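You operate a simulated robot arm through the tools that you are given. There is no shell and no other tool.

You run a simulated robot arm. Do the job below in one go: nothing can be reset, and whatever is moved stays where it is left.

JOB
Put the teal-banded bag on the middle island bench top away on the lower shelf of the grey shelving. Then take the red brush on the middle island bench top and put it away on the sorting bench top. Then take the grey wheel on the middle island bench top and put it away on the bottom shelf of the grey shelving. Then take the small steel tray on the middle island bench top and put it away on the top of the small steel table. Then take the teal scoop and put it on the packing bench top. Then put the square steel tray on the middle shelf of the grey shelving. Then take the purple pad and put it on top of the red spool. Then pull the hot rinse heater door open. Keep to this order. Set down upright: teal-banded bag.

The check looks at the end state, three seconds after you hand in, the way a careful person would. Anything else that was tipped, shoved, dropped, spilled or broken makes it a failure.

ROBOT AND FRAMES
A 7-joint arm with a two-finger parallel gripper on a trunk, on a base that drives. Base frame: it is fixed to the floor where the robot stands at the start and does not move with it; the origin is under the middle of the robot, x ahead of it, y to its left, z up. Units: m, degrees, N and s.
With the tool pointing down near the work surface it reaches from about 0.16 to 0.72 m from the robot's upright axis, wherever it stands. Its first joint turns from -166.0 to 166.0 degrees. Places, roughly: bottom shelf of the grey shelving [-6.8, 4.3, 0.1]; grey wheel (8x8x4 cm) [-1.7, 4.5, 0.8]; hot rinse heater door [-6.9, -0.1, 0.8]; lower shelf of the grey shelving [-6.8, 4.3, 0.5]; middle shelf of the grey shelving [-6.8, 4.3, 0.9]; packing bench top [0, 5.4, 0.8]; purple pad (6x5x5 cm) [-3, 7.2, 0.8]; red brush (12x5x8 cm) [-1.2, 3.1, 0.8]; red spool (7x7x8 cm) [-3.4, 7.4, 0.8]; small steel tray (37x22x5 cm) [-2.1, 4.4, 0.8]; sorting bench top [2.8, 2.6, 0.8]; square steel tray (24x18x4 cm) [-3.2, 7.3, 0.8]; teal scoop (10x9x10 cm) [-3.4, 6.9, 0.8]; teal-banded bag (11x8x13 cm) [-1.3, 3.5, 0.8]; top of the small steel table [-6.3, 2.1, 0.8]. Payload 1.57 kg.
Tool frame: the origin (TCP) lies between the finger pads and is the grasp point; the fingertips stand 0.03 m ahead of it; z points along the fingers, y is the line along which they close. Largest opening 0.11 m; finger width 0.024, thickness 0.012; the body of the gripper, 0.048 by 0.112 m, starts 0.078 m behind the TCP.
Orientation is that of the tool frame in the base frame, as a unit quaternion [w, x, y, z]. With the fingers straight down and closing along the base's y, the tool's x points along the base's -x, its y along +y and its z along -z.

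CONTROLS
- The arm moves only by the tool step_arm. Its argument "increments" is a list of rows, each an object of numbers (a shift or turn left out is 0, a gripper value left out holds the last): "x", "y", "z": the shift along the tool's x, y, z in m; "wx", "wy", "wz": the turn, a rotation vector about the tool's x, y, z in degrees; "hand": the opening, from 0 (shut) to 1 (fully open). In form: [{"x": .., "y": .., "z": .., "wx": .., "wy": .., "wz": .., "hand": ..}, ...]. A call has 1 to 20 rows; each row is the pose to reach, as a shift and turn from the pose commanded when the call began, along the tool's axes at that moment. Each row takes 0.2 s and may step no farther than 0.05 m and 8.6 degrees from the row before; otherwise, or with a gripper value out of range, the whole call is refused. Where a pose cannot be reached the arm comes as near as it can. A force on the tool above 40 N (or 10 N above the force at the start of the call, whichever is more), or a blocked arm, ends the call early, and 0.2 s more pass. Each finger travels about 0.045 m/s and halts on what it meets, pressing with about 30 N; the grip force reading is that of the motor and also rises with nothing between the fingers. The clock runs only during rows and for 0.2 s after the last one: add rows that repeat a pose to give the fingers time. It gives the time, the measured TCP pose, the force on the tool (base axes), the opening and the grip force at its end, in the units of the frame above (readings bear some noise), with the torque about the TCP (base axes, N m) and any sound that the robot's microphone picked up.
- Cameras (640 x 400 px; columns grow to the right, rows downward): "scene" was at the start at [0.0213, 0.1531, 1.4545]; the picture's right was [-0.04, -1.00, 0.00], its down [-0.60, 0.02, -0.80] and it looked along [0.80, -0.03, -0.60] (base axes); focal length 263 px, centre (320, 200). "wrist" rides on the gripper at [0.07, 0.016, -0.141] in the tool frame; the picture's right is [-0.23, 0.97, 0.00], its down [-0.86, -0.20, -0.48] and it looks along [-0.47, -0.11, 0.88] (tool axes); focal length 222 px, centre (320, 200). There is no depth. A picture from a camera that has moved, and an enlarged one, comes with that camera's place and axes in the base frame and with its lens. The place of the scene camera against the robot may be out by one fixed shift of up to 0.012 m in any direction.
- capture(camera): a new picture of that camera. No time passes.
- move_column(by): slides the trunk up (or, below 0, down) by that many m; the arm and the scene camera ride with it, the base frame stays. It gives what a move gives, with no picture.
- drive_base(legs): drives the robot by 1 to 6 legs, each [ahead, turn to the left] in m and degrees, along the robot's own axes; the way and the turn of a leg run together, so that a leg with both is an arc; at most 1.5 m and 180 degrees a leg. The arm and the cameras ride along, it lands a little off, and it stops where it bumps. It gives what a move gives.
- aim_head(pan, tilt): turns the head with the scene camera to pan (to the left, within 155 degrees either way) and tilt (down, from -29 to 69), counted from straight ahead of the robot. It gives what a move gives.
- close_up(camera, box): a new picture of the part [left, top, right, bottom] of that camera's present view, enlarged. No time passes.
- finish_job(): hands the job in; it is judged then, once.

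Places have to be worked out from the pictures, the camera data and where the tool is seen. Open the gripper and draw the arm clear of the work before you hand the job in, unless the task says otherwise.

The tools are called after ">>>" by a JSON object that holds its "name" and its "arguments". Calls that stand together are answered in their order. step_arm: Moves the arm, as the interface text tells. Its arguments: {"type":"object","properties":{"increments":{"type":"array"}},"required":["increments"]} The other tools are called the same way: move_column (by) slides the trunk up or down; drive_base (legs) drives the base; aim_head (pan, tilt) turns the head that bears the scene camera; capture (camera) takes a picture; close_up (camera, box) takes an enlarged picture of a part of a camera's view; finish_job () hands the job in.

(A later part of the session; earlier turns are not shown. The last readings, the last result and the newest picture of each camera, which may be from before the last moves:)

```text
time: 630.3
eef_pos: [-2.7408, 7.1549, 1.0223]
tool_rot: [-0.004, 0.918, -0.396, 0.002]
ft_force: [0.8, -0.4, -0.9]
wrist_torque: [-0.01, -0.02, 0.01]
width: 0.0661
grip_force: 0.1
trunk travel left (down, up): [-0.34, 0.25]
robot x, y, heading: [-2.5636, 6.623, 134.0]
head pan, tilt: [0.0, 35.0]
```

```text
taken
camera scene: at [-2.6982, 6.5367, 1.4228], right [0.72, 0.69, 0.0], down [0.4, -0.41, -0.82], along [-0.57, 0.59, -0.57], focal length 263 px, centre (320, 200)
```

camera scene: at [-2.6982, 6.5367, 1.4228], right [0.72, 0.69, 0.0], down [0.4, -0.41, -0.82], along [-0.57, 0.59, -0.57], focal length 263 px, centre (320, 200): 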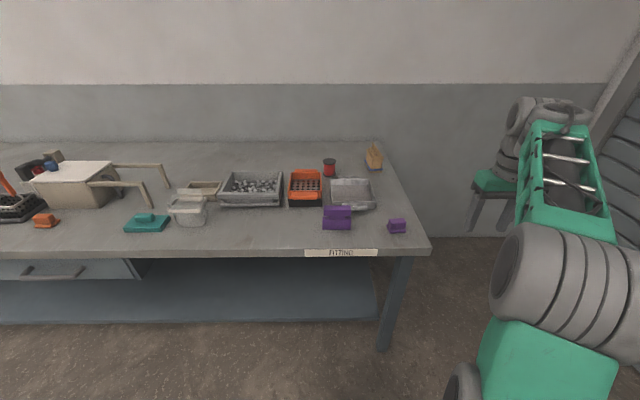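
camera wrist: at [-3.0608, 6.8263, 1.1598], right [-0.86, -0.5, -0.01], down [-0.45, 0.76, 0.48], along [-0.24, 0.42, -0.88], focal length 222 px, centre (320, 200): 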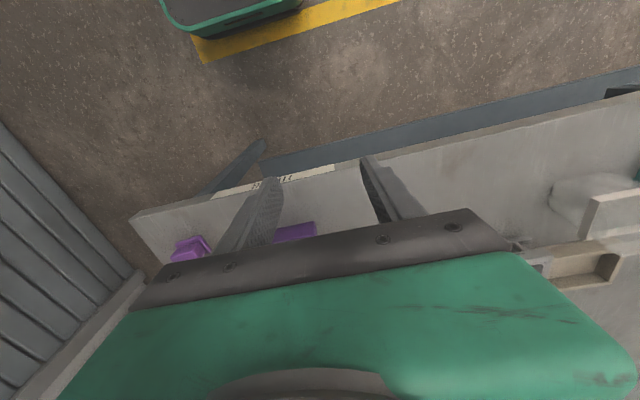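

>>> {"name": "close_up", "arguments": {"camera": "scene", "box": [280, 140, 440, 260]}}

```text
3.33 times, centred on (360, 200) of scene
camera zoom: at [-2.6982, 6.5367, 1.4228], right [0.72, 0.69, 0.0], down [0.4, -0.41, -0.82], along [-0.57, 0.59, -0.57], focal length 875 px, centre (187, 200)
```

zoom: 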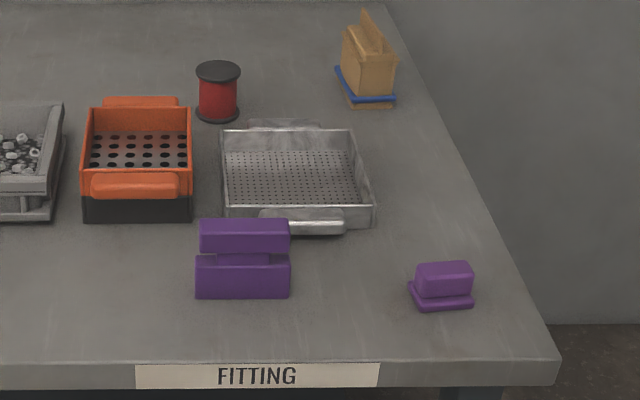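

Now the view is clear: the square tray has its handles toward and away from me, and plain side walls; its right wall's middle is at about (-3.170, 7.332). I drive 0.28 m closer and then set a 55° tilt to grip that right wall.

>>> {"name": "drive_base", "arguments": {"legs": [[0.28, 0]]}}

>>> {"name": "step_arm", "arguments": {"increments": [{"wy": -8, "y": 0.02, "x": -0.005}, {"wy": -16, "y": 0.04, "x": -0.01}, {"wy": -24, "y": 0.06, "x": -0.015}, {"wy": -32, "y": 0.08, "x": -0.02}, {"wy": -40, "y": 0.1, "x": -0.025}, {"wy": -48, "y": 0.12, "x": -0.03}, {"wy": -55, "y": 0.14, "x": -0.03}, {"wy": -55, "y": 0.14, "x": -0.03}]}}

>>> {"name": "capture", "arguments": {"camera": "scene"}}

```text
time: 632.2
eef_pos: [-2.9338, 7.3545, 1.0217]
tool_rot: [-0.003, 0.918, -0.397, 0.002]
ft_force: [0.4, -0.5, -0.4]
wrist_torque: [-0.01, 0.01, -0.05]
width: 0.0661
grip_force: 0.1
trunk travel left (down, up): [-0.34, 0.25]
robot x, y, heading: [-2.7568, 6.8213, 134.0]
head pan, tilt: [0.0, 35.0]
```

```text
time: 634.0
eef_pos: [-3.0557, 7.2793, 1.0194]
tool_rot: [-0.186, 0.815, -0.35, -0.422]
ft_force: [0.5, -0.2, 0.0]
wrist_torque: [0.0, 0.0, 0.02]
width: 0.0659
grip_force: 0.0
trunk travel left (down, up): [-0.34, 0.25]
robot x, y, heading: [-2.7565, 6.8229, 133.9]
head pan, tilt: [0.0, 35.0]
```

```text
taken
camera scene: at [-2.8921, 6.7372, 1.4228], right [0.72, 0.69, 0.0], down [0.4, -0.41, -0.82], along [-0.57, 0.59, -0.57], focal length 263 px, centre (320, 200)
```

scene: 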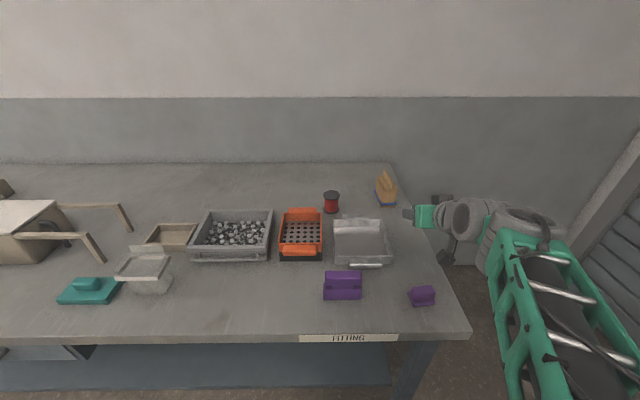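

>>> {"name": "close_up", "arguments": {"camera": "scene", "box": [300, 170, 460, 320]}}

```text
2.67 times, centred on (380, 245) of scene
camera zoom: at [-2.8921, 6.7372, 1.4228], right [0.72, 0.69, 0.0], down [0.4, -0.41, -0.82], along [-0.57, 0.59, -0.57], focal length 700 px, centre (160, 80)
```

zoom: 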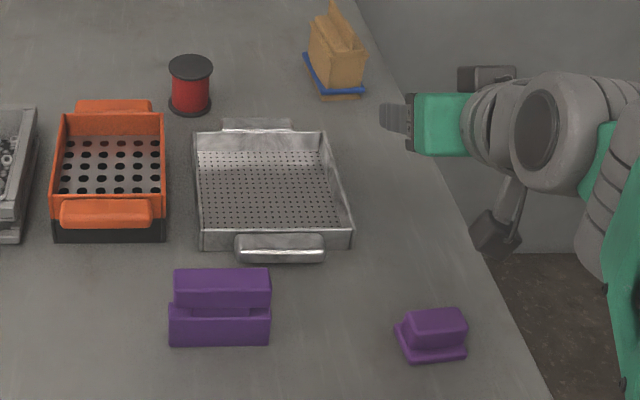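

The estimates agree: wall middle at (-3.171, 7.333). I go to 10 cm before the grip along the tool axis and check in the wrist view.

>>> {"name": "step_arm", "arguments": {"increments": [{"x": 0.0205, "y": 0.0121, "z": 0.0255, "hand": 0.6}, {"x": 0.041, "y": 0.0243, "z": 0.0509}, {"x": 0.0615, "y": 0.0364, "z": 0.0764}, {"x": 0.082, "y": 0.0485, "z": 0.1018}, {"x": 0.082, "y": 0.0485, "z": 0.1018}]}}

>>> {"name": "capture", "arguments": {"camera": "wrist"}}

>>> {"name": "close_up", "arguments": {"camera": "scene", "box": [300, 170, 460, 320]}}

```text
time: 635.2
eef_pos: [-3.1165, 7.2745, 0.8941]
tool_rot: [-0.187, 0.815, -0.351, -0.422]
ft_force: [-0.1, -0.4, -0.7]
wrist_torque: [0.0, -0.01, -0.01]
width: 0.066
grip_force: 0.1
trunk travel left (down, up): [-0.34, 0.25]
robot x, y, heading: [-2.7532, 6.8195, 134.1]
head pan, tilt: [0.0, 35.0]
```

```text
taken
camera wrist: at [-3.0215, 7.1492, 0.9177], right [-0.8, -0.57, 0.18], down [0.07, 0.2, 0.98], along [-0.6, 0.79, -0.12], focal length 222 px, centre (320, 200)
```

wrist: 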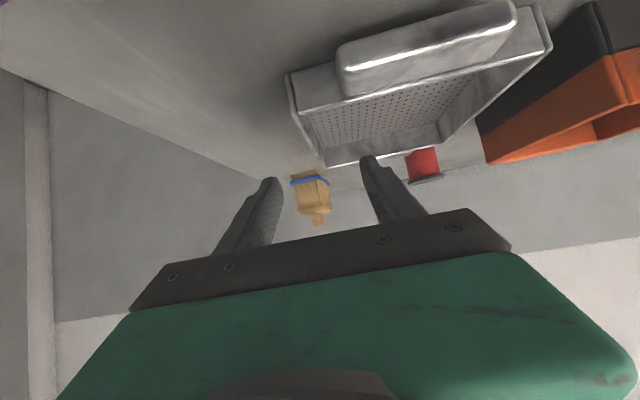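

```text
2.67 times, centred on (380, 245) of scene
camera zoom: at [-2.8922, 6.7375, 1.4228], right [0.72, 0.69, 0.0], down [0.4, -0.41, -0.82], along [-0.57, 0.59, -0.57], focal length 700 px, centre (160, 80)
```

zoom: 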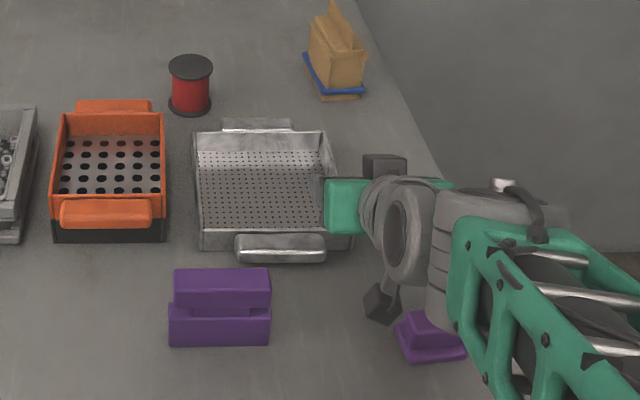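

Finger gap and wall line up to within about a millimetre sideways. I advance along the tool axis so the wall goes between the fingers.

>>> {"name": "step_arm", "arguments": {"increments": [{"z": 0.03}, {"z": 0.06}, {"z": 0.085}, {"z": 0.1}, {"z": 0.1}]}}

>>> {"name": "capture", "arguments": {"camera": "wrist"}}

>>> {"name": "close_up", "arguments": {"camera": "scene", "box": [300, 170, 460, 320]}}

```text
time: 636.4
eef_pos: [-3.1711, 7.3326, 0.8373]
tool_rot: [-0.186, 0.815, -0.35, -0.422]
ft_force: [0.4, 0.9, 0.1]
wrist_torque: [0.01, 0.04, -0.04]
width: 0.0661
grip_force: 0.0
trunk travel left (down, up): [-0.34, 0.25]
robot x, y, heading: [-2.7566, 6.8255, 133.8]
head pan, tilt: [0.0, 35.0]
```

```text
taken
camera wrist: at [-3.0775, 7.2084, 0.8606], right [-0.8, -0.57, 0.18], down [0.07, 0.2, 0.98], along [-0.6, 0.79, -0.12], focal length 222 px, centre (320, 200)
```

wrist: 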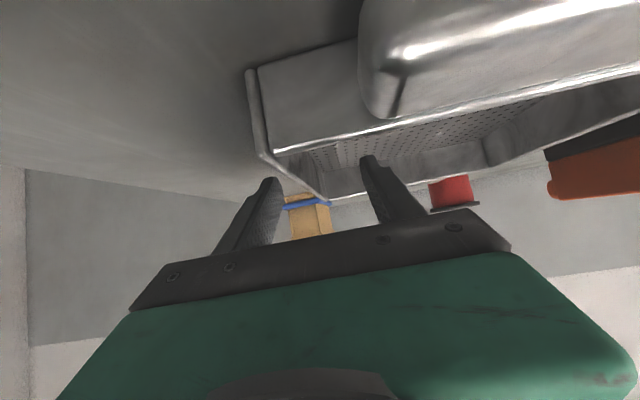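

```text
2.67 times, centred on (380, 245) of scene
camera zoom: at [-2.8922, 6.7375, 1.4228], right [0.72, 0.69, 0.0], down [0.4, -0.41, -0.82], along [-0.57, 0.59, -0.57], focal length 700 px, centre (160, 80)
```

zoom: 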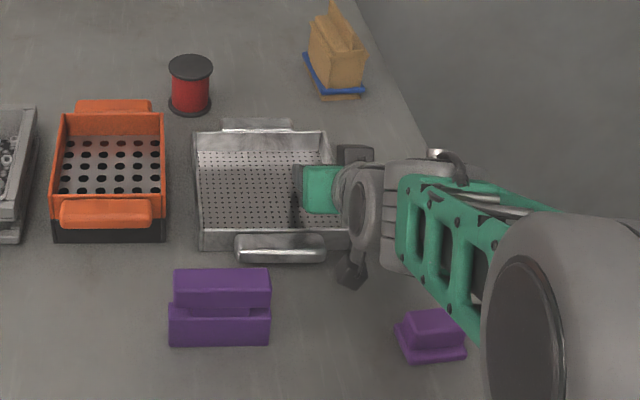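

The right wall lies between the fingers, one inside and one outside. I close.

>>> {"name": "step_arm", "arguments": {"increments": [{"hand": 0.4}, {"hand": 0.2}, {"hand": 0}, {"hand": 0}, {"hand": 0}, {"hand": 0}, {"hand": 0}]}}

>>> {"name": "capture", "arguments": {"camera": "wrist"}}

```text
time: 638.0
eef_pos: [-3.1721, 7.3334, 0.838]
tool_rot: [-0.185, 0.815, -0.35, -0.422]
ft_force: [0.6, -1.7, 1.3]
wrist_torque: [-0.16, 0.17, 0.21]
width: 0.0049
grip_force: 25.5
trunk travel left (down, up): [-0.34, 0.25]
robot x, y, heading: [-2.7561, 6.8223, 134.2]
head pan, tilt: [0.0, 35.0]
```

```text
taken
camera wrist: at [-3.0772, 7.208, 0.8607], right [-0.8, -0.57, 0.18], down [0.07, 0.2, 0.98], along [-0.6, 0.79, -0.12], focal length 222 px, centre (320, 200)
```

wrist: 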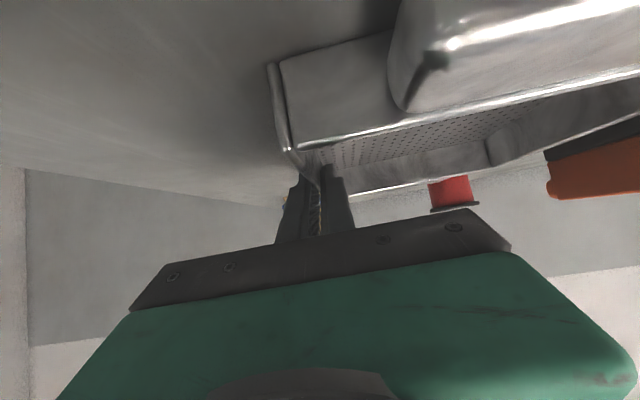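

The wall is gripped (5 mm). I lift slowly and check that the tray stays level.

>>> {"name": "step_arm", "arguments": {"increments": [{"x": -0.008, "z": -0.0057}, {"x": -0.016, "z": -0.0115}, {"x": -0.033, "z": -0.023}, {"x": -0.049, "z": -0.0344}, {"x": -0.049, "z": -0.0344}]}}

>>> {"name": "capture", "arguments": {"camera": "scene"}}

>>> {"name": "capture", "arguments": {"camera": "wrist"}}

```text
time: 639.2
eef_pos: [-3.173, 7.3333, 0.8971]
tool_rot: [-0.185, 0.815, -0.35, -0.422]
ft_force: [-1.2, -0.1, -3.2]
wrist_torque: [0.22, -0.26, 0.0]
width: 0.0052
grip_force: 25.8
trunk travel left (down, up): [-0.34, 0.25]
robot x, y, heading: [-2.7552, 6.8215, 134.2]
head pan, tilt: [0.0, 35.0]
```

```text
taken
camera scene: at [-2.8923, 6.7375, 1.4228], right [0.72, 0.69, 0.0], down [0.4, -0.41, -0.82], along [-0.57, 0.59, -0.57], focal length 263 px, centre (320, 200)
```

scene: 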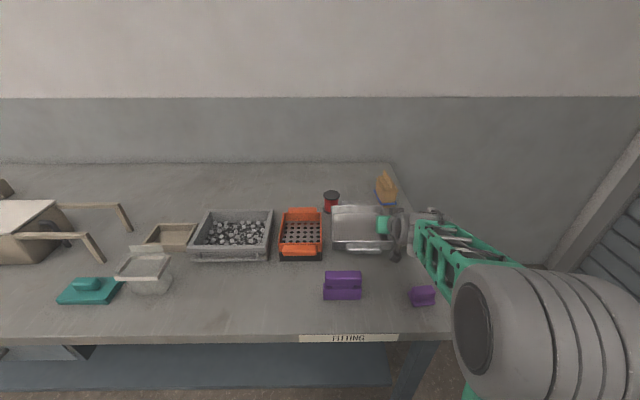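

```text
taken
camera wrist: at [-3.0782, 7.208, 0.9208], right [-0.8, -0.57, 0.18], down [0.07, 0.2, 0.98], along [-0.6, 0.79, -0.12], focal length 222 px, centre (320, 200)
```

wrist: 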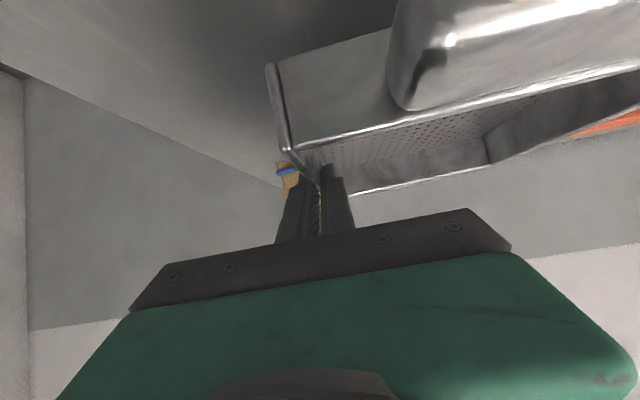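

The tray hangs level. I lift it higher, draw it back toward me and raise the trunk for the drive.

>>> {"name": "step_arm", "arguments": {"increments": [{"x": -0.033, "z": -0.023}, {"x": -0.065, "z": -0.046}, {"x": -0.098, "z": -0.0688}, {"x": -0.0793, "z": -0.0954}, {"x": -0.0606, "z": -0.122}, {"x": -0.0419, "z": -0.1485}, {"x": -0.0233, "z": -0.1751}, {"x": -0.0233, "z": -0.1751}]}}

>>> {"name": "move_column", "arguments": {"by": 0.15}}

>>> {"name": "capture", "arguments": {"camera": "scene"}}

```text
time: 641.0
eef_pos: [-3.0835, 7.2365, 1.0182]
tool_rot: [-0.186, 0.815, -0.35, -0.422]
ft_force: [-0.1, -0.5, -3.5]
wrist_torque: [0.25, -0.22, -0.03]
width: 0.0049
grip_force: 25.2
trunk travel left (down, up): [-0.34, 0.25]
robot x, y, heading: [-2.7594, 6.8249, 133.7]
head pan, tilt: [0.0, 35.0]
```

```text
time: 642.8
eef_pos: [-3.0828, 7.2371, 1.1677]
tool_rot: [-0.186, 0.816, -0.35, -0.422]
ft_force: [0.1, -0.4, -4.1]
wrist_torque: [0.2, -0.24, 0.0]
width: 0.005
grip_force: 25.1
trunk travel left (down, up): [-0.49, 0.1]
robot x, y, heading: [-2.7558, 6.8237, 133.9]
head pan, tilt: [0.0, 35.0]
```

```text
taken
camera scene: at [-2.8924, 6.7376, 1.5727], right [0.72, 0.69, 0.0], down [0.4, -0.41, -0.82], along [-0.57, 0.59, -0.57], focal length 263 px, centre (320, 200)
```

scene: 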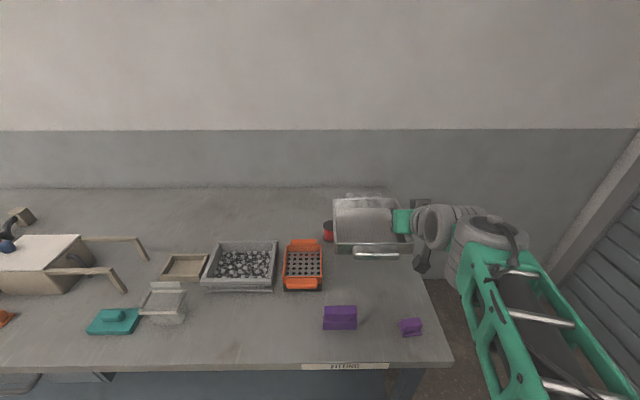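

The tray is secure at 1.17 m. I back away and drive the long lane to the shelving.

>>> {"name": "drive_base", "arguments": {"legs": [[-1.03, 0], [0, 91.2], [1.5, 0], [1.5, 0]]}}

```text
time: 666.0
eef_pos: [-4.6156, 3.6599, 1.1672]
tool_rot: [0.165, 0.825, 0.326, -0.431]
ft_force: [-0.2, 0.2, -3.8]
wrist_torque: [0.25, 0.25, -0.01]
width: 0.0046
grip_force: 25.3
trunk travel left (down, up): [-0.49, 0.1]
robot x, y, heading: [-4.1998, 3.9851, -136.3]
head pan, tilt: [0.0, 35.0]
```

>>> {"name": "drive_base", "arguments": {"legs": [[0, 2], [1.5, 0], [0.34, 0], [0, -90.7]]}}

>>> {"name": "aim_head", "arguments": {"pan": 0, "tilt": 30}}

>>> {"name": "capture", "arguments": {"camera": "scene"}}

```text
time: 679.5
eef_pos: [-5.8074, 3.0844, 1.1667]
tool_rot: [-0.184, 0.817, -0.347, -0.423]
ft_force: [-0.1, 0.3, -4.0]
wrist_torque: [0.21, -0.24, -0.01]
width: 0.005
grip_force: 25.1
trunk travel left (down, up): [-0.49, 0.1]
robot x, y, heading: [-5.4772, 2.6717, 134.4]
head pan, tilt: [0.0, 35.0]
```

```text
time: 680.2
eef_pos: [-5.8073, 3.0852, 1.1666]
tool_rot: [-0.184, 0.817, -0.346, -0.423]
ft_force: [0.6, 0.9, -4.0]
wrist_torque: [0.2, -0.21, -0.03]
width: 0.0049
grip_force: 24.8
trunk travel left (down, up): [-0.49, 0.1]
robot x, y, heading: [-5.4816, 2.6717, 134.4]
head pan, tilt: [0.0, 30.0]
```

```text
taken
camera scene: at [-5.6132, 2.5876, 1.5805], right [0.71, 0.7, 0.0], down [0.35, -0.36, -0.87], along [-0.61, 0.62, -0.5], focal length 263 px, centre (320, 200)
```

scene: 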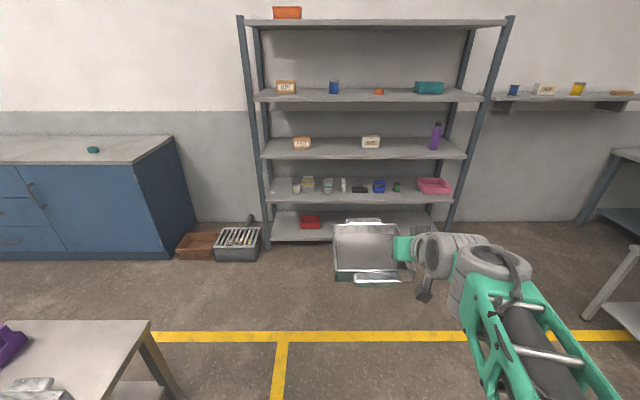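

>>> {"name": "close_up", "arguments": {"camera": "scene", "box": [230, 70, 480, 220]}}

```text
2.56 times, centred on (355, 145) of scene
camera zoom: at [-5.6132, 2.5876, 1.5805], right [0.71, 0.7, 0.0], down [0.35, -0.36, -0.87], along [-0.61, 0.62, -0.5], focal length 672 px, centre (230, 341)
```

zoom: 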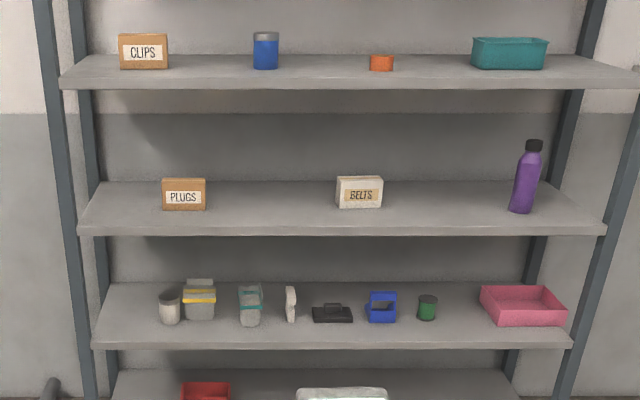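

The gap between the PLUGS and BELTS boxes on the middle shelf is 0.40 m wide, nearly straight ahead. I drive up to the shelf with the tray held high between the shelves.

>>> {"name": "drive_base", "arguments": {"legs": [[1.1, 0]]}}

>>> {"name": "aim_head", "arguments": {"pan": 0, "tilt": 40}}

>>> {"name": "capture", "arguments": {"camera": "scene"}}

>>> {"name": "capture", "arguments": {"camera": "wrist"}}

```text
time: 685.8
eef_pos: [-6.5704, 3.8715, 1.167]
tool_rot: [-0.186, 0.816, -0.35, -0.422]
ft_force: [-0.2, 0.9, -4.2]
wrist_torque: [0.21, -0.27, 0.0]
width: 0.0048
grip_force: 25.1
trunk travel left (down, up): [-0.49, 0.1]
robot x, y, heading: [-6.2394, 3.4612, 134.0]
head pan, tilt: [0.0, 30.0]
```

```text
time: 686.5
eef_pos: [-6.5717, 3.8717, 1.1683]
tool_rot: [-0.185, 0.816, -0.349, -0.422]
ft_force: [0.2, 0.1, -4.4]
wrist_torque: [0.24, -0.24, 0.0]
width: 0.0049
grip_force: 24.8
trunk travel left (down, up): [-0.49, 0.1]
robot x, y, heading: [-6.241, 3.457, 134.2]
head pan, tilt: [0.0, 40.0]
```

```text
taken
camera scene: at [-6.376, 3.3702, 1.5653], right [0.72, 0.7, 0.0], down [0.45, -0.46, -0.77], along [-0.53, 0.55, -0.64], focal length 263 px, centre (320, 200)
```

scene: 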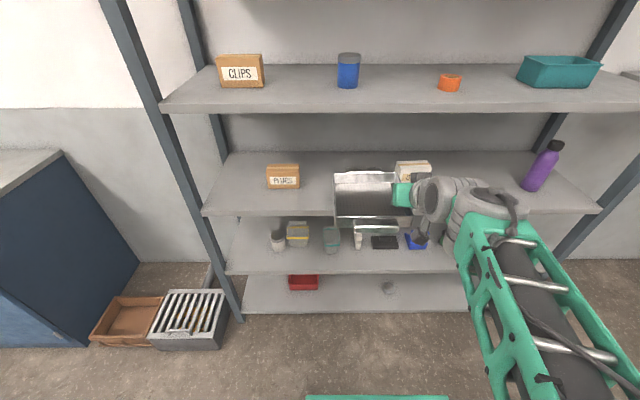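

```text
taken
camera wrist: at [-6.4761, 3.7469, 1.1898], right [-0.8, -0.58, 0.18], down [0.07, 0.21, 0.98], along [-0.6, 0.79, -0.12], focal length 222 px, centre (320, 200)
```

wrist: 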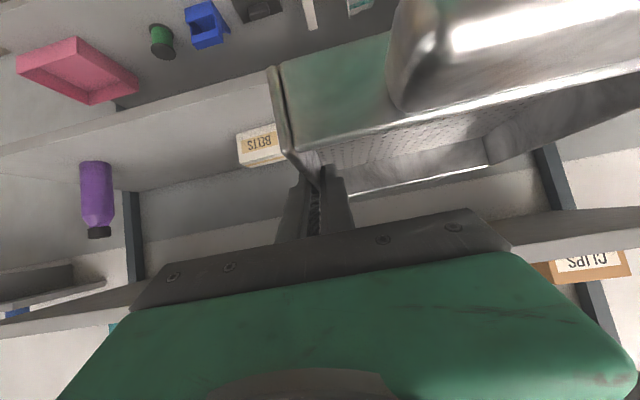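

I lower the trunk so the tray is 7 cm above the middle shelf's level, and move 0.1 m closer.

>>> {"name": "move_column", "arguments": {"by": -0.16}}

>>> {"name": "drive_base", "arguments": {"legs": [[0.1, 0]]}}

>>> {"name": "capture", "arguments": {"camera": "scene"}}

>>> {"name": "capture", "arguments": {"camera": "wrist"}}

```text
time: 688.4
eef_pos: [-6.5707, 3.8725, 1.007]
tool_rot: [-0.185, 0.816, -0.349, -0.423]
ft_force: [0.3, 0.2, -3.2]
wrist_torque: [0.21, -0.25, -0.01]
width: 0.0048
grip_force: 25.7
trunk travel left (down, up): [-0.33, 0.26]
robot x, y, heading: [-6.2406, 3.4565, 133.8]
head pan, tilt: [0.0, 40.0]
```

```text
time: 689.5
eef_pos: [-6.6409, 3.9442, 1.0058]
tool_rot: [-0.185, 0.816, -0.348, -0.423]
ft_force: [-0.2, -0.3, -4.3]
wrist_torque: [0.23, -0.28, -0.01]
width: 0.005
grip_force: 24.9
trunk travel left (down, up): [-0.33, 0.26]
robot x, y, heading: [-6.3119, 3.528, 133.8]
head pan, tilt: [0.0, 40.0]
```

```text
taken
camera scene: at [-6.446, 3.4424, 1.4052], right [0.72, 0.7, 0.0], down [0.45, -0.46, -0.77], along [-0.53, 0.55, -0.64], focal length 263 px, centre (320, 200)
```

scene: 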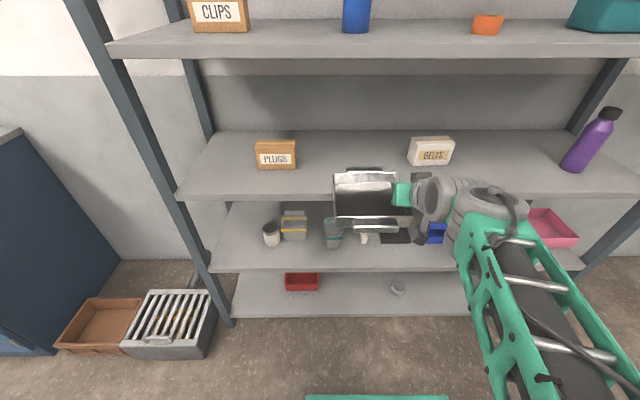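

```text
taken
camera wrist: at [-6.5463, 3.8191, 1.0299], right [-0.8, -0.58, 0.18], down [0.07, 0.21, 0.98], along [-0.6, 0.79, -0.12], focal length 222 px, centre (320, 200)
```

wrist: 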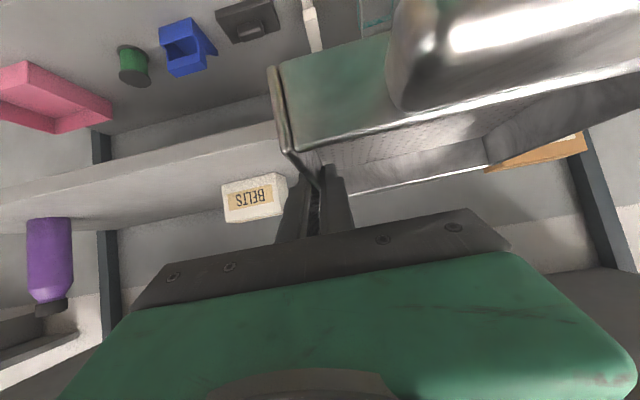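

>>> {"name": "close_up", "arguments": {"camera": "scene", "box": [240, 120, 470, 250]}}

```text
2.78 times, centred on (355, 185) of scene
camera zoom: at [-6.446, 3.4424, 1.4052], right [0.72, 0.7, 0.0], down [0.45, -0.46, -0.77], along [-0.53, 0.55, -0.64], focal length 731 px, centre (223, 242)
```

zoom: 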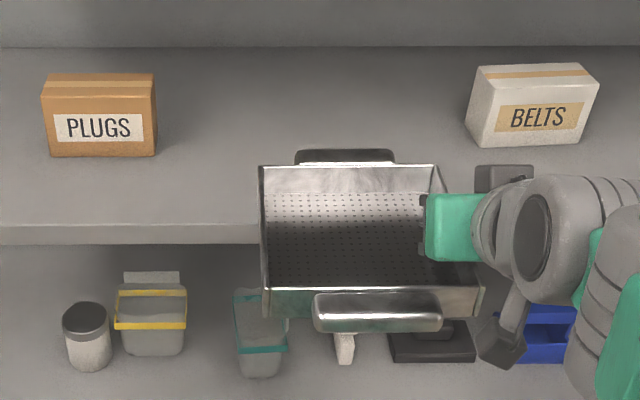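

The shelf's front edge is 0.656 m ahead and the gap is free. I slide the tray level into it.

>>> {"name": "step_arm", "arguments": {"increments": [{"x": -0.0257, "y": 0.015, "z": 0.0366}, {"x": -0.0513, "y": 0.025, "z": 0.0731}, {"x": -0.077, "y": 0.0315, "z": 0.1097}, {"x": -0.1026, "y": 0.0315, "z": 0.1463}, {"x": -0.1283, "y": 0.0315, "z": 0.1828}, {"x": -0.1539, "y": 0.0315, "z": 0.2194}, {"x": -0.1539, "y": 0.0315, "z": 0.2194}]}}

>>> {"name": "capture", "arguments": {"camera": "wrist"}}

>>> {"name": "close_up", "arguments": {"camera": "scene", "box": [240, 120, 470, 250]}}

```text
time: 691.1
eef_pos: [-6.8479, 4.1188, 1.0052]
tool_rot: [-0.186, 0.816, -0.35, -0.421]
ft_force: [-0.2, -0.4, -4.0]
wrist_torque: [0.22, -0.24, -0.03]
width: 0.0048
grip_force: 25.3
trunk travel left (down, up): [-0.33, 0.26]
robot x, y, heading: [-6.3116, 3.5298, 134.3]
head pan, tilt: [0.0, 40.0]
```

```text
taken
camera wrist: at [-6.7536, 3.9925, 1.0287], right [-0.8, -0.58, 0.18], down [0.07, 0.21, 0.98], along [-0.6, 0.79, -0.12], focal length 222 px, centre (320, 200)
```

wrist: 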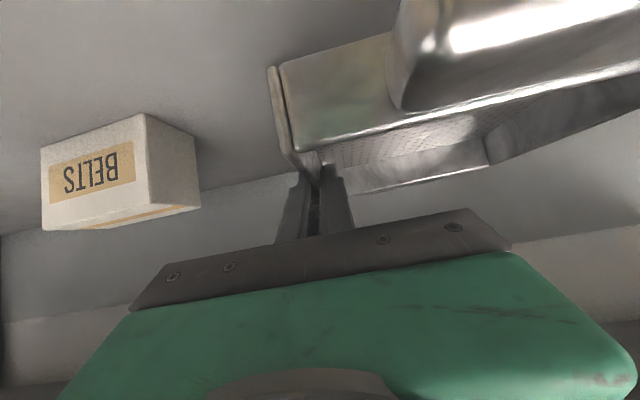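

```text
2.78 times, centred on (355, 185) of scene
camera zoom: at [-6.4465, 3.4429, 1.4052], right [0.72, 0.7, 0.0], down [0.45, -0.46, -0.77], along [-0.53, 0.55, -0.64], focal length 731 px, centre (223, 242)
```

zoom: 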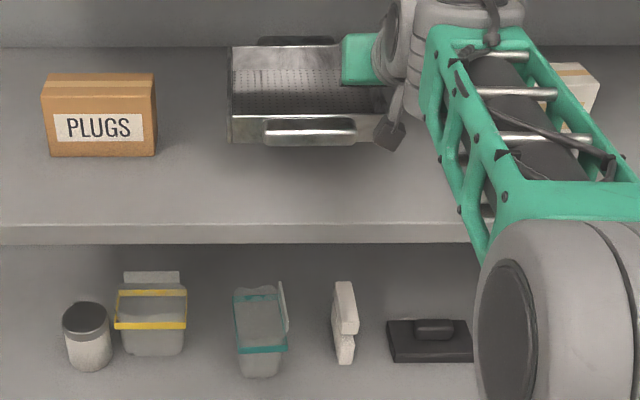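

The tray is over the middle shelf between the two boxes. I lower it, slowly toward the end.

>>> {"name": "step_arm", "arguments": {"increments": [{"x": 0.0135, "z": 0.0095}, {"x": 0.027, "z": 0.019}, {"x": 0.037, "z": 0.026}, {"x": 0.037, "z": 0.026}]}}

>>> {"name": "step_arm", "arguments": {"increments": [{"x": 0.0033, "z": 0.0023}, {"x": 0.0066, "z": 0.0046}, {"x": 0.0098, "z": 0.0069}, {"x": 0.0131, "z": 0.0092}, {"x": 0.0131, "z": 0.0092}]}}

```text
time: 692.1
eef_pos: [-6.8487, 4.1178, 0.9602]
tool_rot: [-0.186, 0.816, -0.349, -0.421]
ft_force: [0.6, 0.2, -3.9]
wrist_torque: [0.25, -0.26, 0.01]
width: 0.0049
grip_force: 25.3
trunk travel left (down, up): [-0.33, 0.26]
robot x, y, heading: [-6.314, 3.5258, 134.1]
head pan, tilt: [0.0, 40.0]
```

```text
time: 693.3
eef_pos: [-6.8478, 4.1173, 0.945]
tool_rot: [-0.185, 0.816, -0.349, -0.421]
ft_force: [-0.9, -0.2, -4.5]
wrist_torque: [0.23, -0.24, 0.0]
width: 0.0051
grip_force: 25.2
trunk travel left (down, up): [-0.33, 0.26]
robot x, y, heading: [-6.3146, 3.5307, 134.1]
head pan, tilt: [0.0, 40.0]
```

>>> {"name": "step_arm", "arguments": {"increments": [{"x": 0.0025, "z": 0.0017}, {"x": 0.005, "z": 0.0035}, {"x": 0.0075, "z": 0.0052}, {"x": 0.01, "z": 0.007}, {"x": 0.01, "z": 0.007}]}}

```text
time: 694.5
eef_pos: [-6.8483, 4.1164, 0.9372]
tool_rot: [-0.187, 0.815, -0.349, -0.424]
ft_force: [-0.9, 2.0, 14.2]
wrist_torque: [-0.57, -0.19, 0.1]
width: 0.005
grip_force: 25.2
trunk travel left (down, up): [-0.33, 0.26]
robot x, y, heading: [-6.3093, 3.5326, 134.3]
head pan, tilt: [0.0, 40.0]
```

Contact at TCP 0.937. I ease off slightly and open the fingers a little, then withdraw along the tool axis.

>>> {"name": "step_arm", "arguments": {"increments": [{"x": -0.002, "z": -0.0014}, {"x": -0.002, "z": -0.0014, "hand": 0.15}, {"x": -0.002, "z": -0.0014, "hand": 0.3}, {"x": -0.002, "z": -0.0014, "hand": 0.35}, {"x": -0.002, "z": -0.0014, "hand": 0.35}]}}

>>> {"name": "capture", "arguments": {"camera": "wrist"}}

```text
time: 695.7
eef_pos: [-6.8498, 4.1178, 0.9349]
tool_rot: [-0.185, 0.816, -0.349, -0.422]
ft_force: [0.0, -0.4, 1.0]
wrist_torque: [0.03, 0.01, 0.02]
width: 0.0384
grip_force: 0.0
trunk travel left (down, up): [-0.33, 0.26]
robot x, y, heading: [-6.3143, 3.5314, 134.2]
head pan, tilt: [0.0, 40.0]
```

```text
taken
camera wrist: at [-6.7536, 3.9921, 0.958], right [-0.8, -0.58, 0.18], down [0.07, 0.21, 0.98], along [-0.6, 0.79, -0.12], focal length 222 px, centre (320, 200)
```

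wrist: 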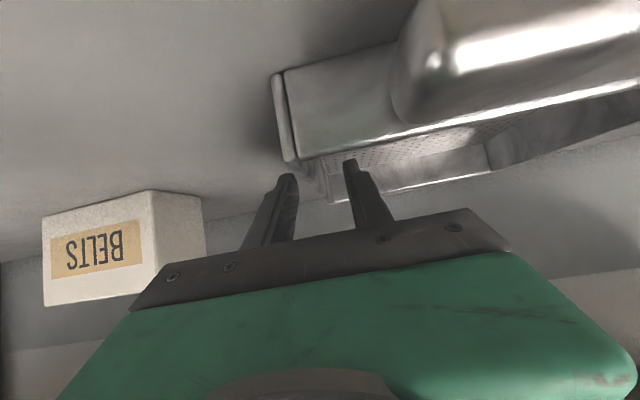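

>>> {"name": "step_arm", "arguments": {"increments": [{"z": -0.04}, {"z": -0.08}, {"z": -0.12}, {"z": -0.16}, {"x": 0.028, "z": -0.2}, {"x": 0.056, "z": -0.24}, {"x": 0.084, "z": -0.28}, {"x": 0.084, "z": -0.28}]}}

>>> {"name": "capture", "arguments": {"camera": "scene"}}

```text
time: 697.5
eef_pos: [-6.6565, 3.916, 1.0282]
tool_rot: [-0.185, 0.816, -0.349, -0.422]
ft_force: [-0.9, 1.5, -0.8]
wrist_torque: [0.0, 0.02, -0.03]
width: 0.0386
grip_force: 0.0
trunk travel left (down, up): [-0.33, 0.26]
robot x, y, heading: [-6.3117, 3.5282, 134.0]
head pan, tilt: [0.0, 40.0]
```

```text
taken
camera scene: at [-6.4457, 3.442, 1.4052], right [0.72, 0.7, 0.0], down [0.45, -0.46, -0.77], along [-0.53, 0.55, -0.64], focal length 263 px, centre (320, 200)
```

scene: 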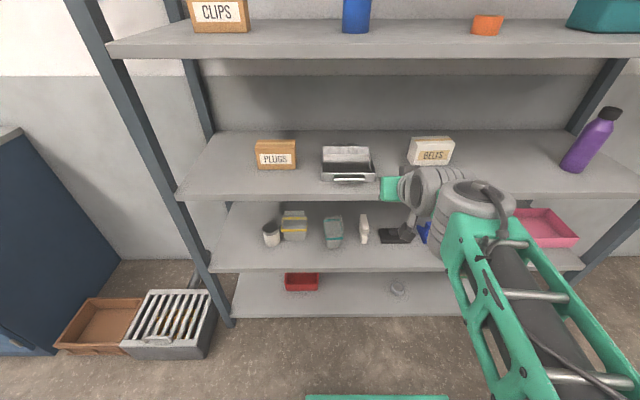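

The square tray sits on the middle shelf between the boxes. Next, the purple pad: I back out and return to the back bench.

>>> {"name": "drive_base", "arguments": {"legs": [[-1.2, 0], [0, -89.2], [1.5, 0], [1.5, 0], [1.5, 0], [0.3, 0]]}}

>>> {"name": "drive_base", "arguments": {"legs": [[0, 90]]}}

>>> {"name": "aim_head", "arguments": {"pan": 0, "tilt": 30}}

>>> {"name": "capture", "arguments": {"camera": "scene"}}

```text
time: 730.1
eef_pos: [-1.7756, 6.5016, 1.0294]
tool_rot: [0.425, -0.349, 0.816, 0.178]
ft_force: [-0.1, 1.1, 0.0]
wrist_torque: [-0.01, -0.01, 0.02]
width: 0.0386
grip_force: 0.0
trunk travel left (down, up): [-0.33, 0.26]
robot x, y, heading: [-2.1472, 6.1451, 46.9]
head pan, tilt: [0.0, 40.0]
```

```text
time: 734.3
eef_pos: [-2.5057, 6.5102, 1.0288]
tool_rot: [-0.175, 0.824, -0.33, -0.426]
ft_force: [0.0, 0.1, -0.2]
wrist_torque: [0.02, -0.01, -0.02]
width: 0.0385
grip_force: 0.0
trunk travel left (down, up): [-0.33, 0.26]
robot x, y, heading: [-2.1443, 6.1372, 136.5]
head pan, tilt: [0.0, 40.0]
```

```text
time: 735.0
eef_pos: [-2.505, 6.5109, 1.0292]
tool_rot: [-0.176, 0.824, -0.331, -0.426]
ft_force: [-0.4, 0.4, -0.2]
wrist_torque: [-0.01, -0.01, 0.02]
width: 0.0386
grip_force: 0.1
trunk travel left (down, up): [-0.33, 0.26]
robot x, y, heading: [-2.148, 6.1372, 136.7]
head pan, tilt: [0.0, 30.0]
```

```text
taken
camera scene: at [-2.2789, 6.0499, 1.4205], right [0.69, 0.73, 0.0], down [0.36, -0.34, -0.87], along [-0.63, 0.6, -0.5], focal length 263 px, centre (320, 200)
```

scene: 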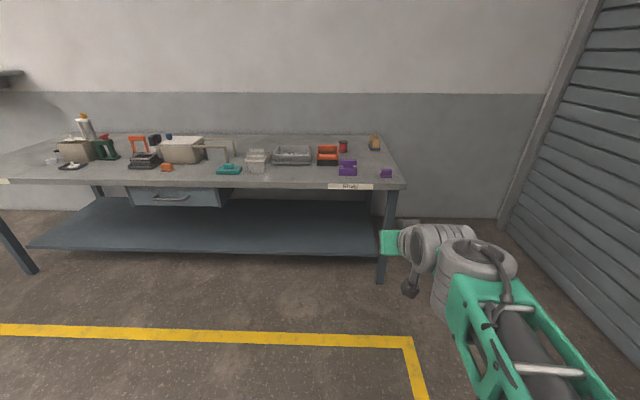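

I drive up to within reach of the pad, a bit back from the bench.

>>> {"name": "drive_base", "arguments": {"legs": [[0, -9.2], [0.82, 0], [0, 7.5]]}}

>>> {"name": "aim_head", "arguments": {"pan": 0, "tilt": 40}}

>>> {"name": "capture", "arguments": {"camera": "scene"}}

```text
time: 740.6
eef_pos: [-2.9863, 7.1743, 1.0295]
tool_rot: [-0.184, 0.817, -0.347, -0.422]
ft_force: [-0.6, 0.2, 0.1]
wrist_torque: [0.01, -0.01, -0.02]
width: 0.0386
grip_force: 0.1
trunk travel left (down, up): [-0.33, 0.26]
robot x, y, heading: [-2.6383, 6.7913, 134.6]
head pan, tilt: [0.0, 30.0]
```

```text
time: 741.3
eef_pos: [-2.9861, 7.174, 1.0292]
tool_rot: [-0.182, 0.818, -0.346, -0.423]
ft_force: [0.5, 0.5, 0.2]
wrist_torque: [-0.02, -0.03, 0.01]
width: 0.0386
grip_force: 0.1
trunk travel left (down, up): [-0.33, 0.26]
robot x, y, heading: [-2.6349, 6.7877, 134.4]
head pan, tilt: [0.0, 40.0]
```

```text
taken
camera scene: at [-2.7717, 6.7014, 1.4053], right [0.71, 0.7, 0.0], down [0.45, -0.46, -0.77], along [-0.54, 0.55, -0.64], focal length 263 px, centre (320, 200)
```

scene: 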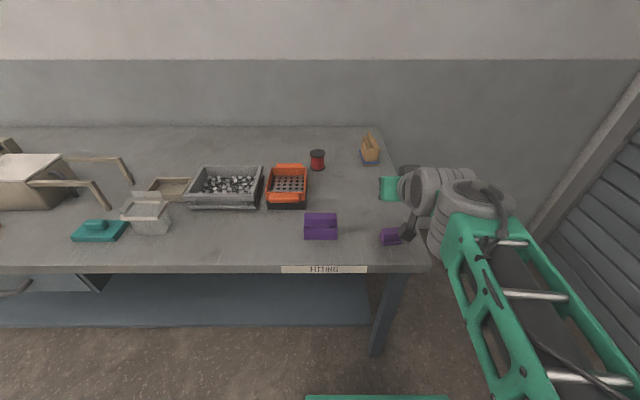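

>>> {"name": "close_up", "arguments": {"camera": "scene", "box": [280, 130, 440, 260]}}

>>> {"name": "close_up", "arguments": {"camera": "scene", "box": [360, 215, 430, 260]}}

>>> {"name": "close_up", "arguments": {"camera": "scene", "box": [290, 140, 350, 180]}}

>>> {"name": "capture", "arguments": {"camera": "wrist"}}

```text
3.08 times, centred on (360, 195) of scene
camera zoom: at [-2.7717, 6.7014, 1.4053], right [0.71, 0.7, 0.0], down [0.45, -0.46, -0.77], along [-0.54, 0.55, -0.64], focal length 808 px, centre (197, 215)
```

zoom: 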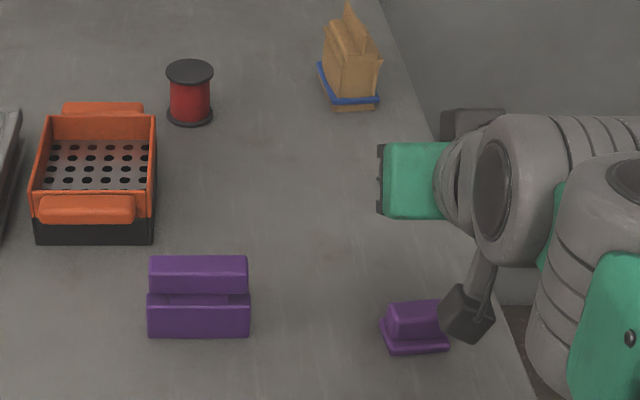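

```text
8.89 times, centred on (395, 238) of scene
camera zoom: at [-2.7717, 6.7014, 1.4053], right [0.71, 0.7, 0.0], down [0.45, -0.46, -0.77], along [-0.54, 0.55, -0.64], focal length 2334 px, centre (-347, -133)
```

zoom: 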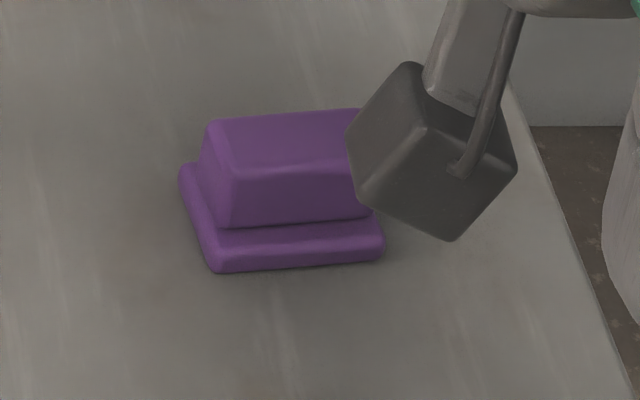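

```text
10.00 times, centred on (320, 160) of scene
camera zoom: at [-2.7717, 6.7014, 1.4053], right [0.71, 0.7, 0.0], down [0.45, -0.46, -0.77], along [-0.54, 0.55, -0.64], focal length 2626 px, centre (320, 600)
```

zoom: 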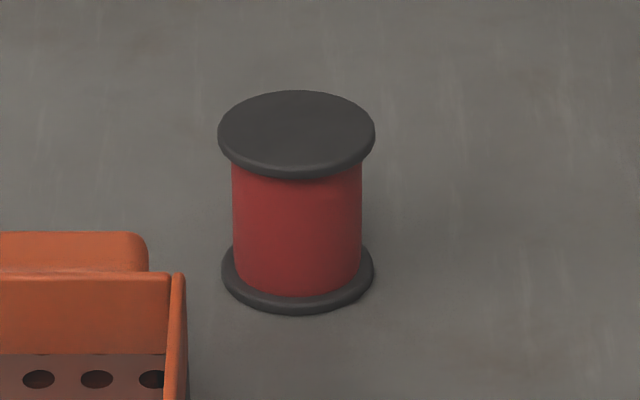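

```text
taken
camera wrist: at [-2.8899, 7.0497, 1.0522], right [-0.79, -0.58, 0.18], down [0.07, 0.21, 0.98], along [-0.6, 0.79, -0.12], focal length 222 px, centre (320, 200)
```

wrist: 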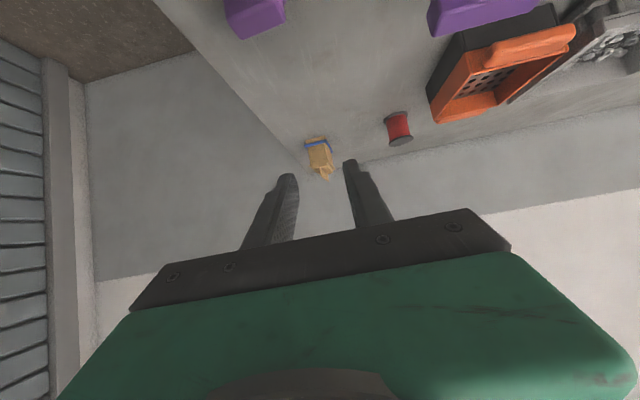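

By triangulation the spool's top is at z≈0.87 at about (-3.43, 7.36); the pad is centred at (-2.997, 7.237), turned to about 139°, with a 5 cm wide block above a thin foot. I line up behind the pad with the fingers opened moderately.

>>> {"name": "step_arm", "arguments": {"increments": [{"x": 0.032, "y": -0.0108, "z": 0.0132, "wx": -1.02, "wz": -0.72, "hand": 0.75}, {"x": 0.0637, "y": -0.0215, "z": 0.0265, "wx": -2.05, "wz": -1.45}, {"x": 0.0956, "y": -0.0323, "z": 0.0397, "wx": -3.07, "wz": -2.17}, {"x": 0.1274, "y": -0.043, "z": 0.0529, "wx": -4.09, "wz": -2.89}, {"x": 0.1274, "y": -0.043, "z": 0.0529, "wx": -4.09, "wz": -2.89}, {"x": 0.1274, "y": -0.043, "z": 0.0529, "wx": -4.09, "wz": -2.89}]}}

>>> {"name": "capture", "arguments": {"camera": "wrist"}}

>>> {"name": "close_up", "arguments": {"camera": "scene", "box": [350, 180, 450, 260]}}

```text
time: 742.7
eef_pos: [-2.9315, 7.1833, 0.8943]
tool_rot: [-0.164, 0.832, -0.31, -0.43]
ft_force: [0.1, 0.4, 0.5]
wrist_torque: [-0.01, -0.02, 0.0]
width: 0.0824
grip_force: 0.0
trunk travel left (down, up): [-0.33, 0.26]
robot x, y, heading: [-2.6404, 6.79, 134.6]
head pan, tilt: [0.0, 40.0]
```

```text
taken
camera wrist: at [-2.8259, 7.0675, 0.9171], right [-0.74, -0.65, 0.18], down [0.05, 0.21, 0.98], along [-0.67, 0.73, -0.12], focal length 222 px, centre (320, 200)
```

wrist: 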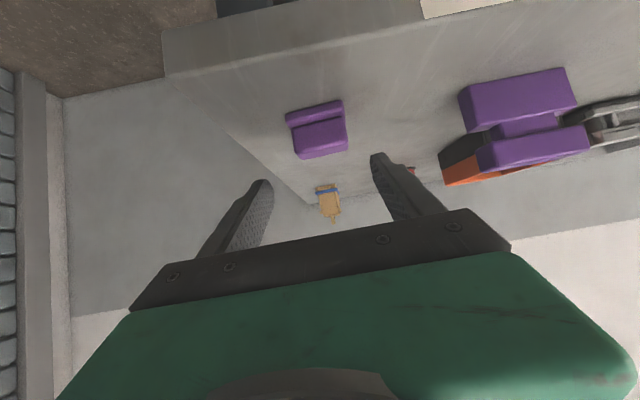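

```text
5.00 times, centred on (400, 220) of scene
camera zoom: at [-2.7717, 6.7014, 1.4052], right [0.71, 0.7, 0.0], down [0.45, -0.46, -0.77], along [-0.54, 0.55, -0.64], focal length 1313 px, centre (-80, 100)
```

zoom: 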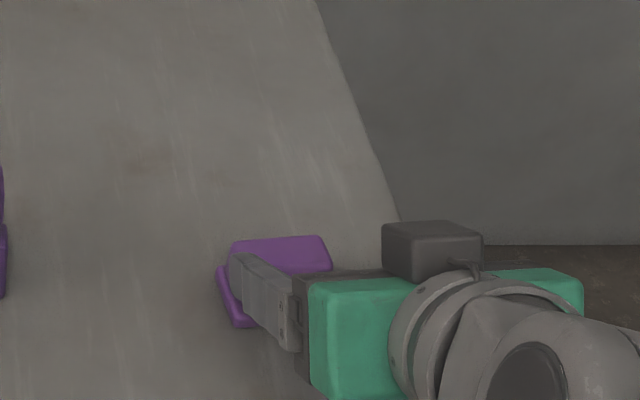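

The pad is lined up within about 2 mm. I advance along the tool axis and close on the block.

>>> {"name": "step_arm", "arguments": {"increments": [{"z": 0.03}, {"z": 0.06}, {"z": 0.08}, {"z": 0.09}, {"z": 0.09}]}}

>>> {"name": "capture", "arguments": {"camera": "wrist"}}

>>> {"name": "step_arm", "arguments": {"increments": [{"hand": 0.6}, {"hand": 0.4}, {"hand": 0.2}, {"hand": 0.2}, {"hand": 0.2}, {"hand": 0.2}]}}

>>> {"name": "capture", "arguments": {"camera": "wrist"}}

```text
time: 743.9
eef_pos: [-2.9871, 7.2316, 0.841]
tool_rot: [-0.164, 0.832, -0.309, -0.43]
ft_force: [-0.2, -0.4, -0.6]
wrist_torque: [-0.02, -0.01, 0.01]
width: 0.0826
grip_force: 0.1
trunk travel left (down, up): [-0.33, 0.26]
robot x, y, heading: [-2.6397, 6.7914, 134.6]
head pan, tilt: [0.0, 40.0]
```

```text
taken
camera wrist: at [-2.8822, 7.1162, 0.8653], right [-0.74, -0.65, 0.18], down [0.05, 0.21, 0.98], along [-0.67, 0.73, -0.12], focal length 222 px, centre (320, 200)
```

wrist: 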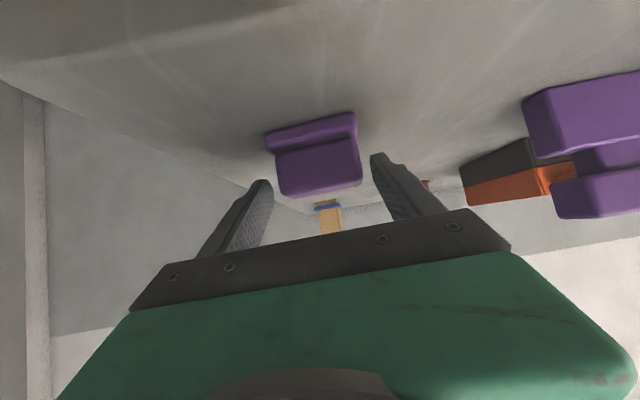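

```text
time: 745.3
eef_pos: [-2.9878, 7.2316, 0.843]
tool_rot: [-0.164, 0.832, -0.31, -0.43]
ft_force: [-0.2, -0.3, -0.2]
wrist_torque: [-0.01, -0.02, 0.03]
width: 0.0554
grip_force: 29.8
trunk travel left (down, up): [-0.33, 0.26]
robot x, y, heading: [-2.6382, 6.7903, 134.5]
head pan, tilt: [0.0, 40.0]
```

```text
taken
camera wrist: at [-2.882, 7.1161, 0.8655], right [-0.74, -0.65, 0.18], down [0.05, 0.21, 0.98], along [-0.67, 0.73, -0.12], focal length 222 px, centre (320, 200)
```

wrist: 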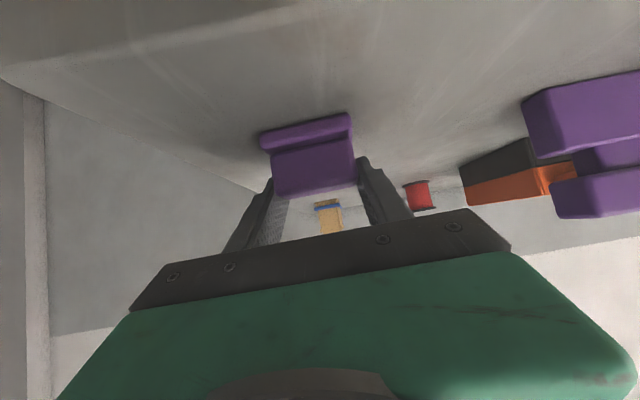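

Gripped at 0.055 m with 30 N. I lift it straight up.

>>> {"name": "step_arm", "arguments": {"increments": [{"x": -0.012, "z": -0.0087, "hand": 0.15}, {"x": -0.033, "z": -0.023}, {"x": -0.065, "z": -0.046}, {"x": -0.098, "z": -0.069}, {"x": -0.123, "z": -0.0865}, {"x": -0.123, "z": -0.0865}]}}

>>> {"name": "capture", "arguments": {"camera": "wrist"}}

>>> {"name": "close_up", "arguments": {"camera": "scene", "box": [280, 130, 440, 260]}}

```text
time: 746.7
eef_pos: [-2.987, 7.2313, 0.9935]
tool_rot: [-0.165, 0.832, -0.31, -0.43]
ft_force: [0.3, 0.4, -1.3]
wrist_torque: [-0.03, -0.01, -0.01]
width: 0.0556
grip_force: 29.9
trunk travel left (down, up): [-0.33, 0.26]
robot x, y, heading: [-2.6381, 6.7914, 134.4]
head pan, tilt: [0.0, 40.0]
```

```text
taken
camera wrist: at [-2.8825, 7.1151, 1.0169], right [-0.74, -0.65, 0.18], down [0.05, 0.21, 0.98], along [-0.67, 0.73, -0.12], focal length 222 px, centre (320, 200)
```

wrist: 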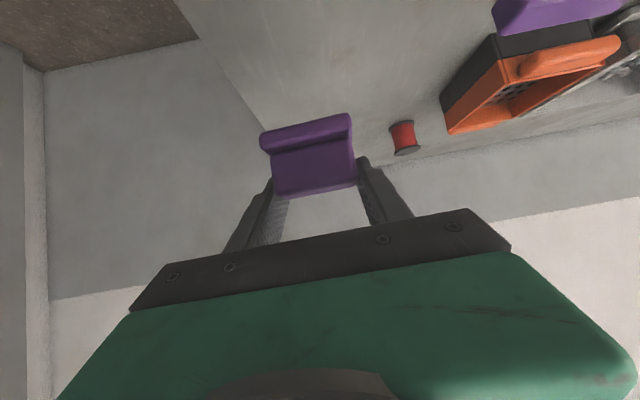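

```text
3.08 times, centred on (360, 195) of scene
camera zoom: at [-2.7716, 6.7013, 1.4052], right [0.71, 0.7, 0.0], down [0.45, -0.46, -0.77], along [-0.54, 0.55, -0.64], focal length 808 px, centre (197, 215)
```

zoom: 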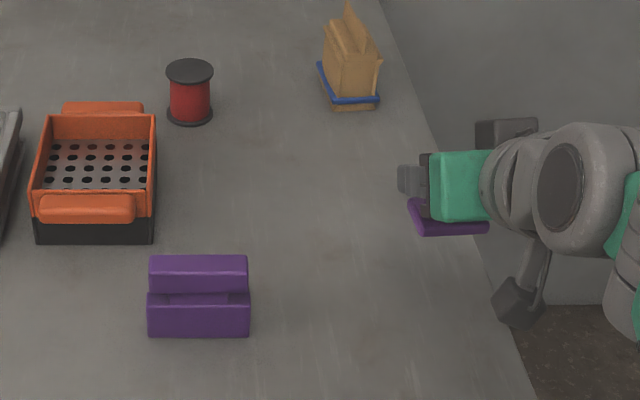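

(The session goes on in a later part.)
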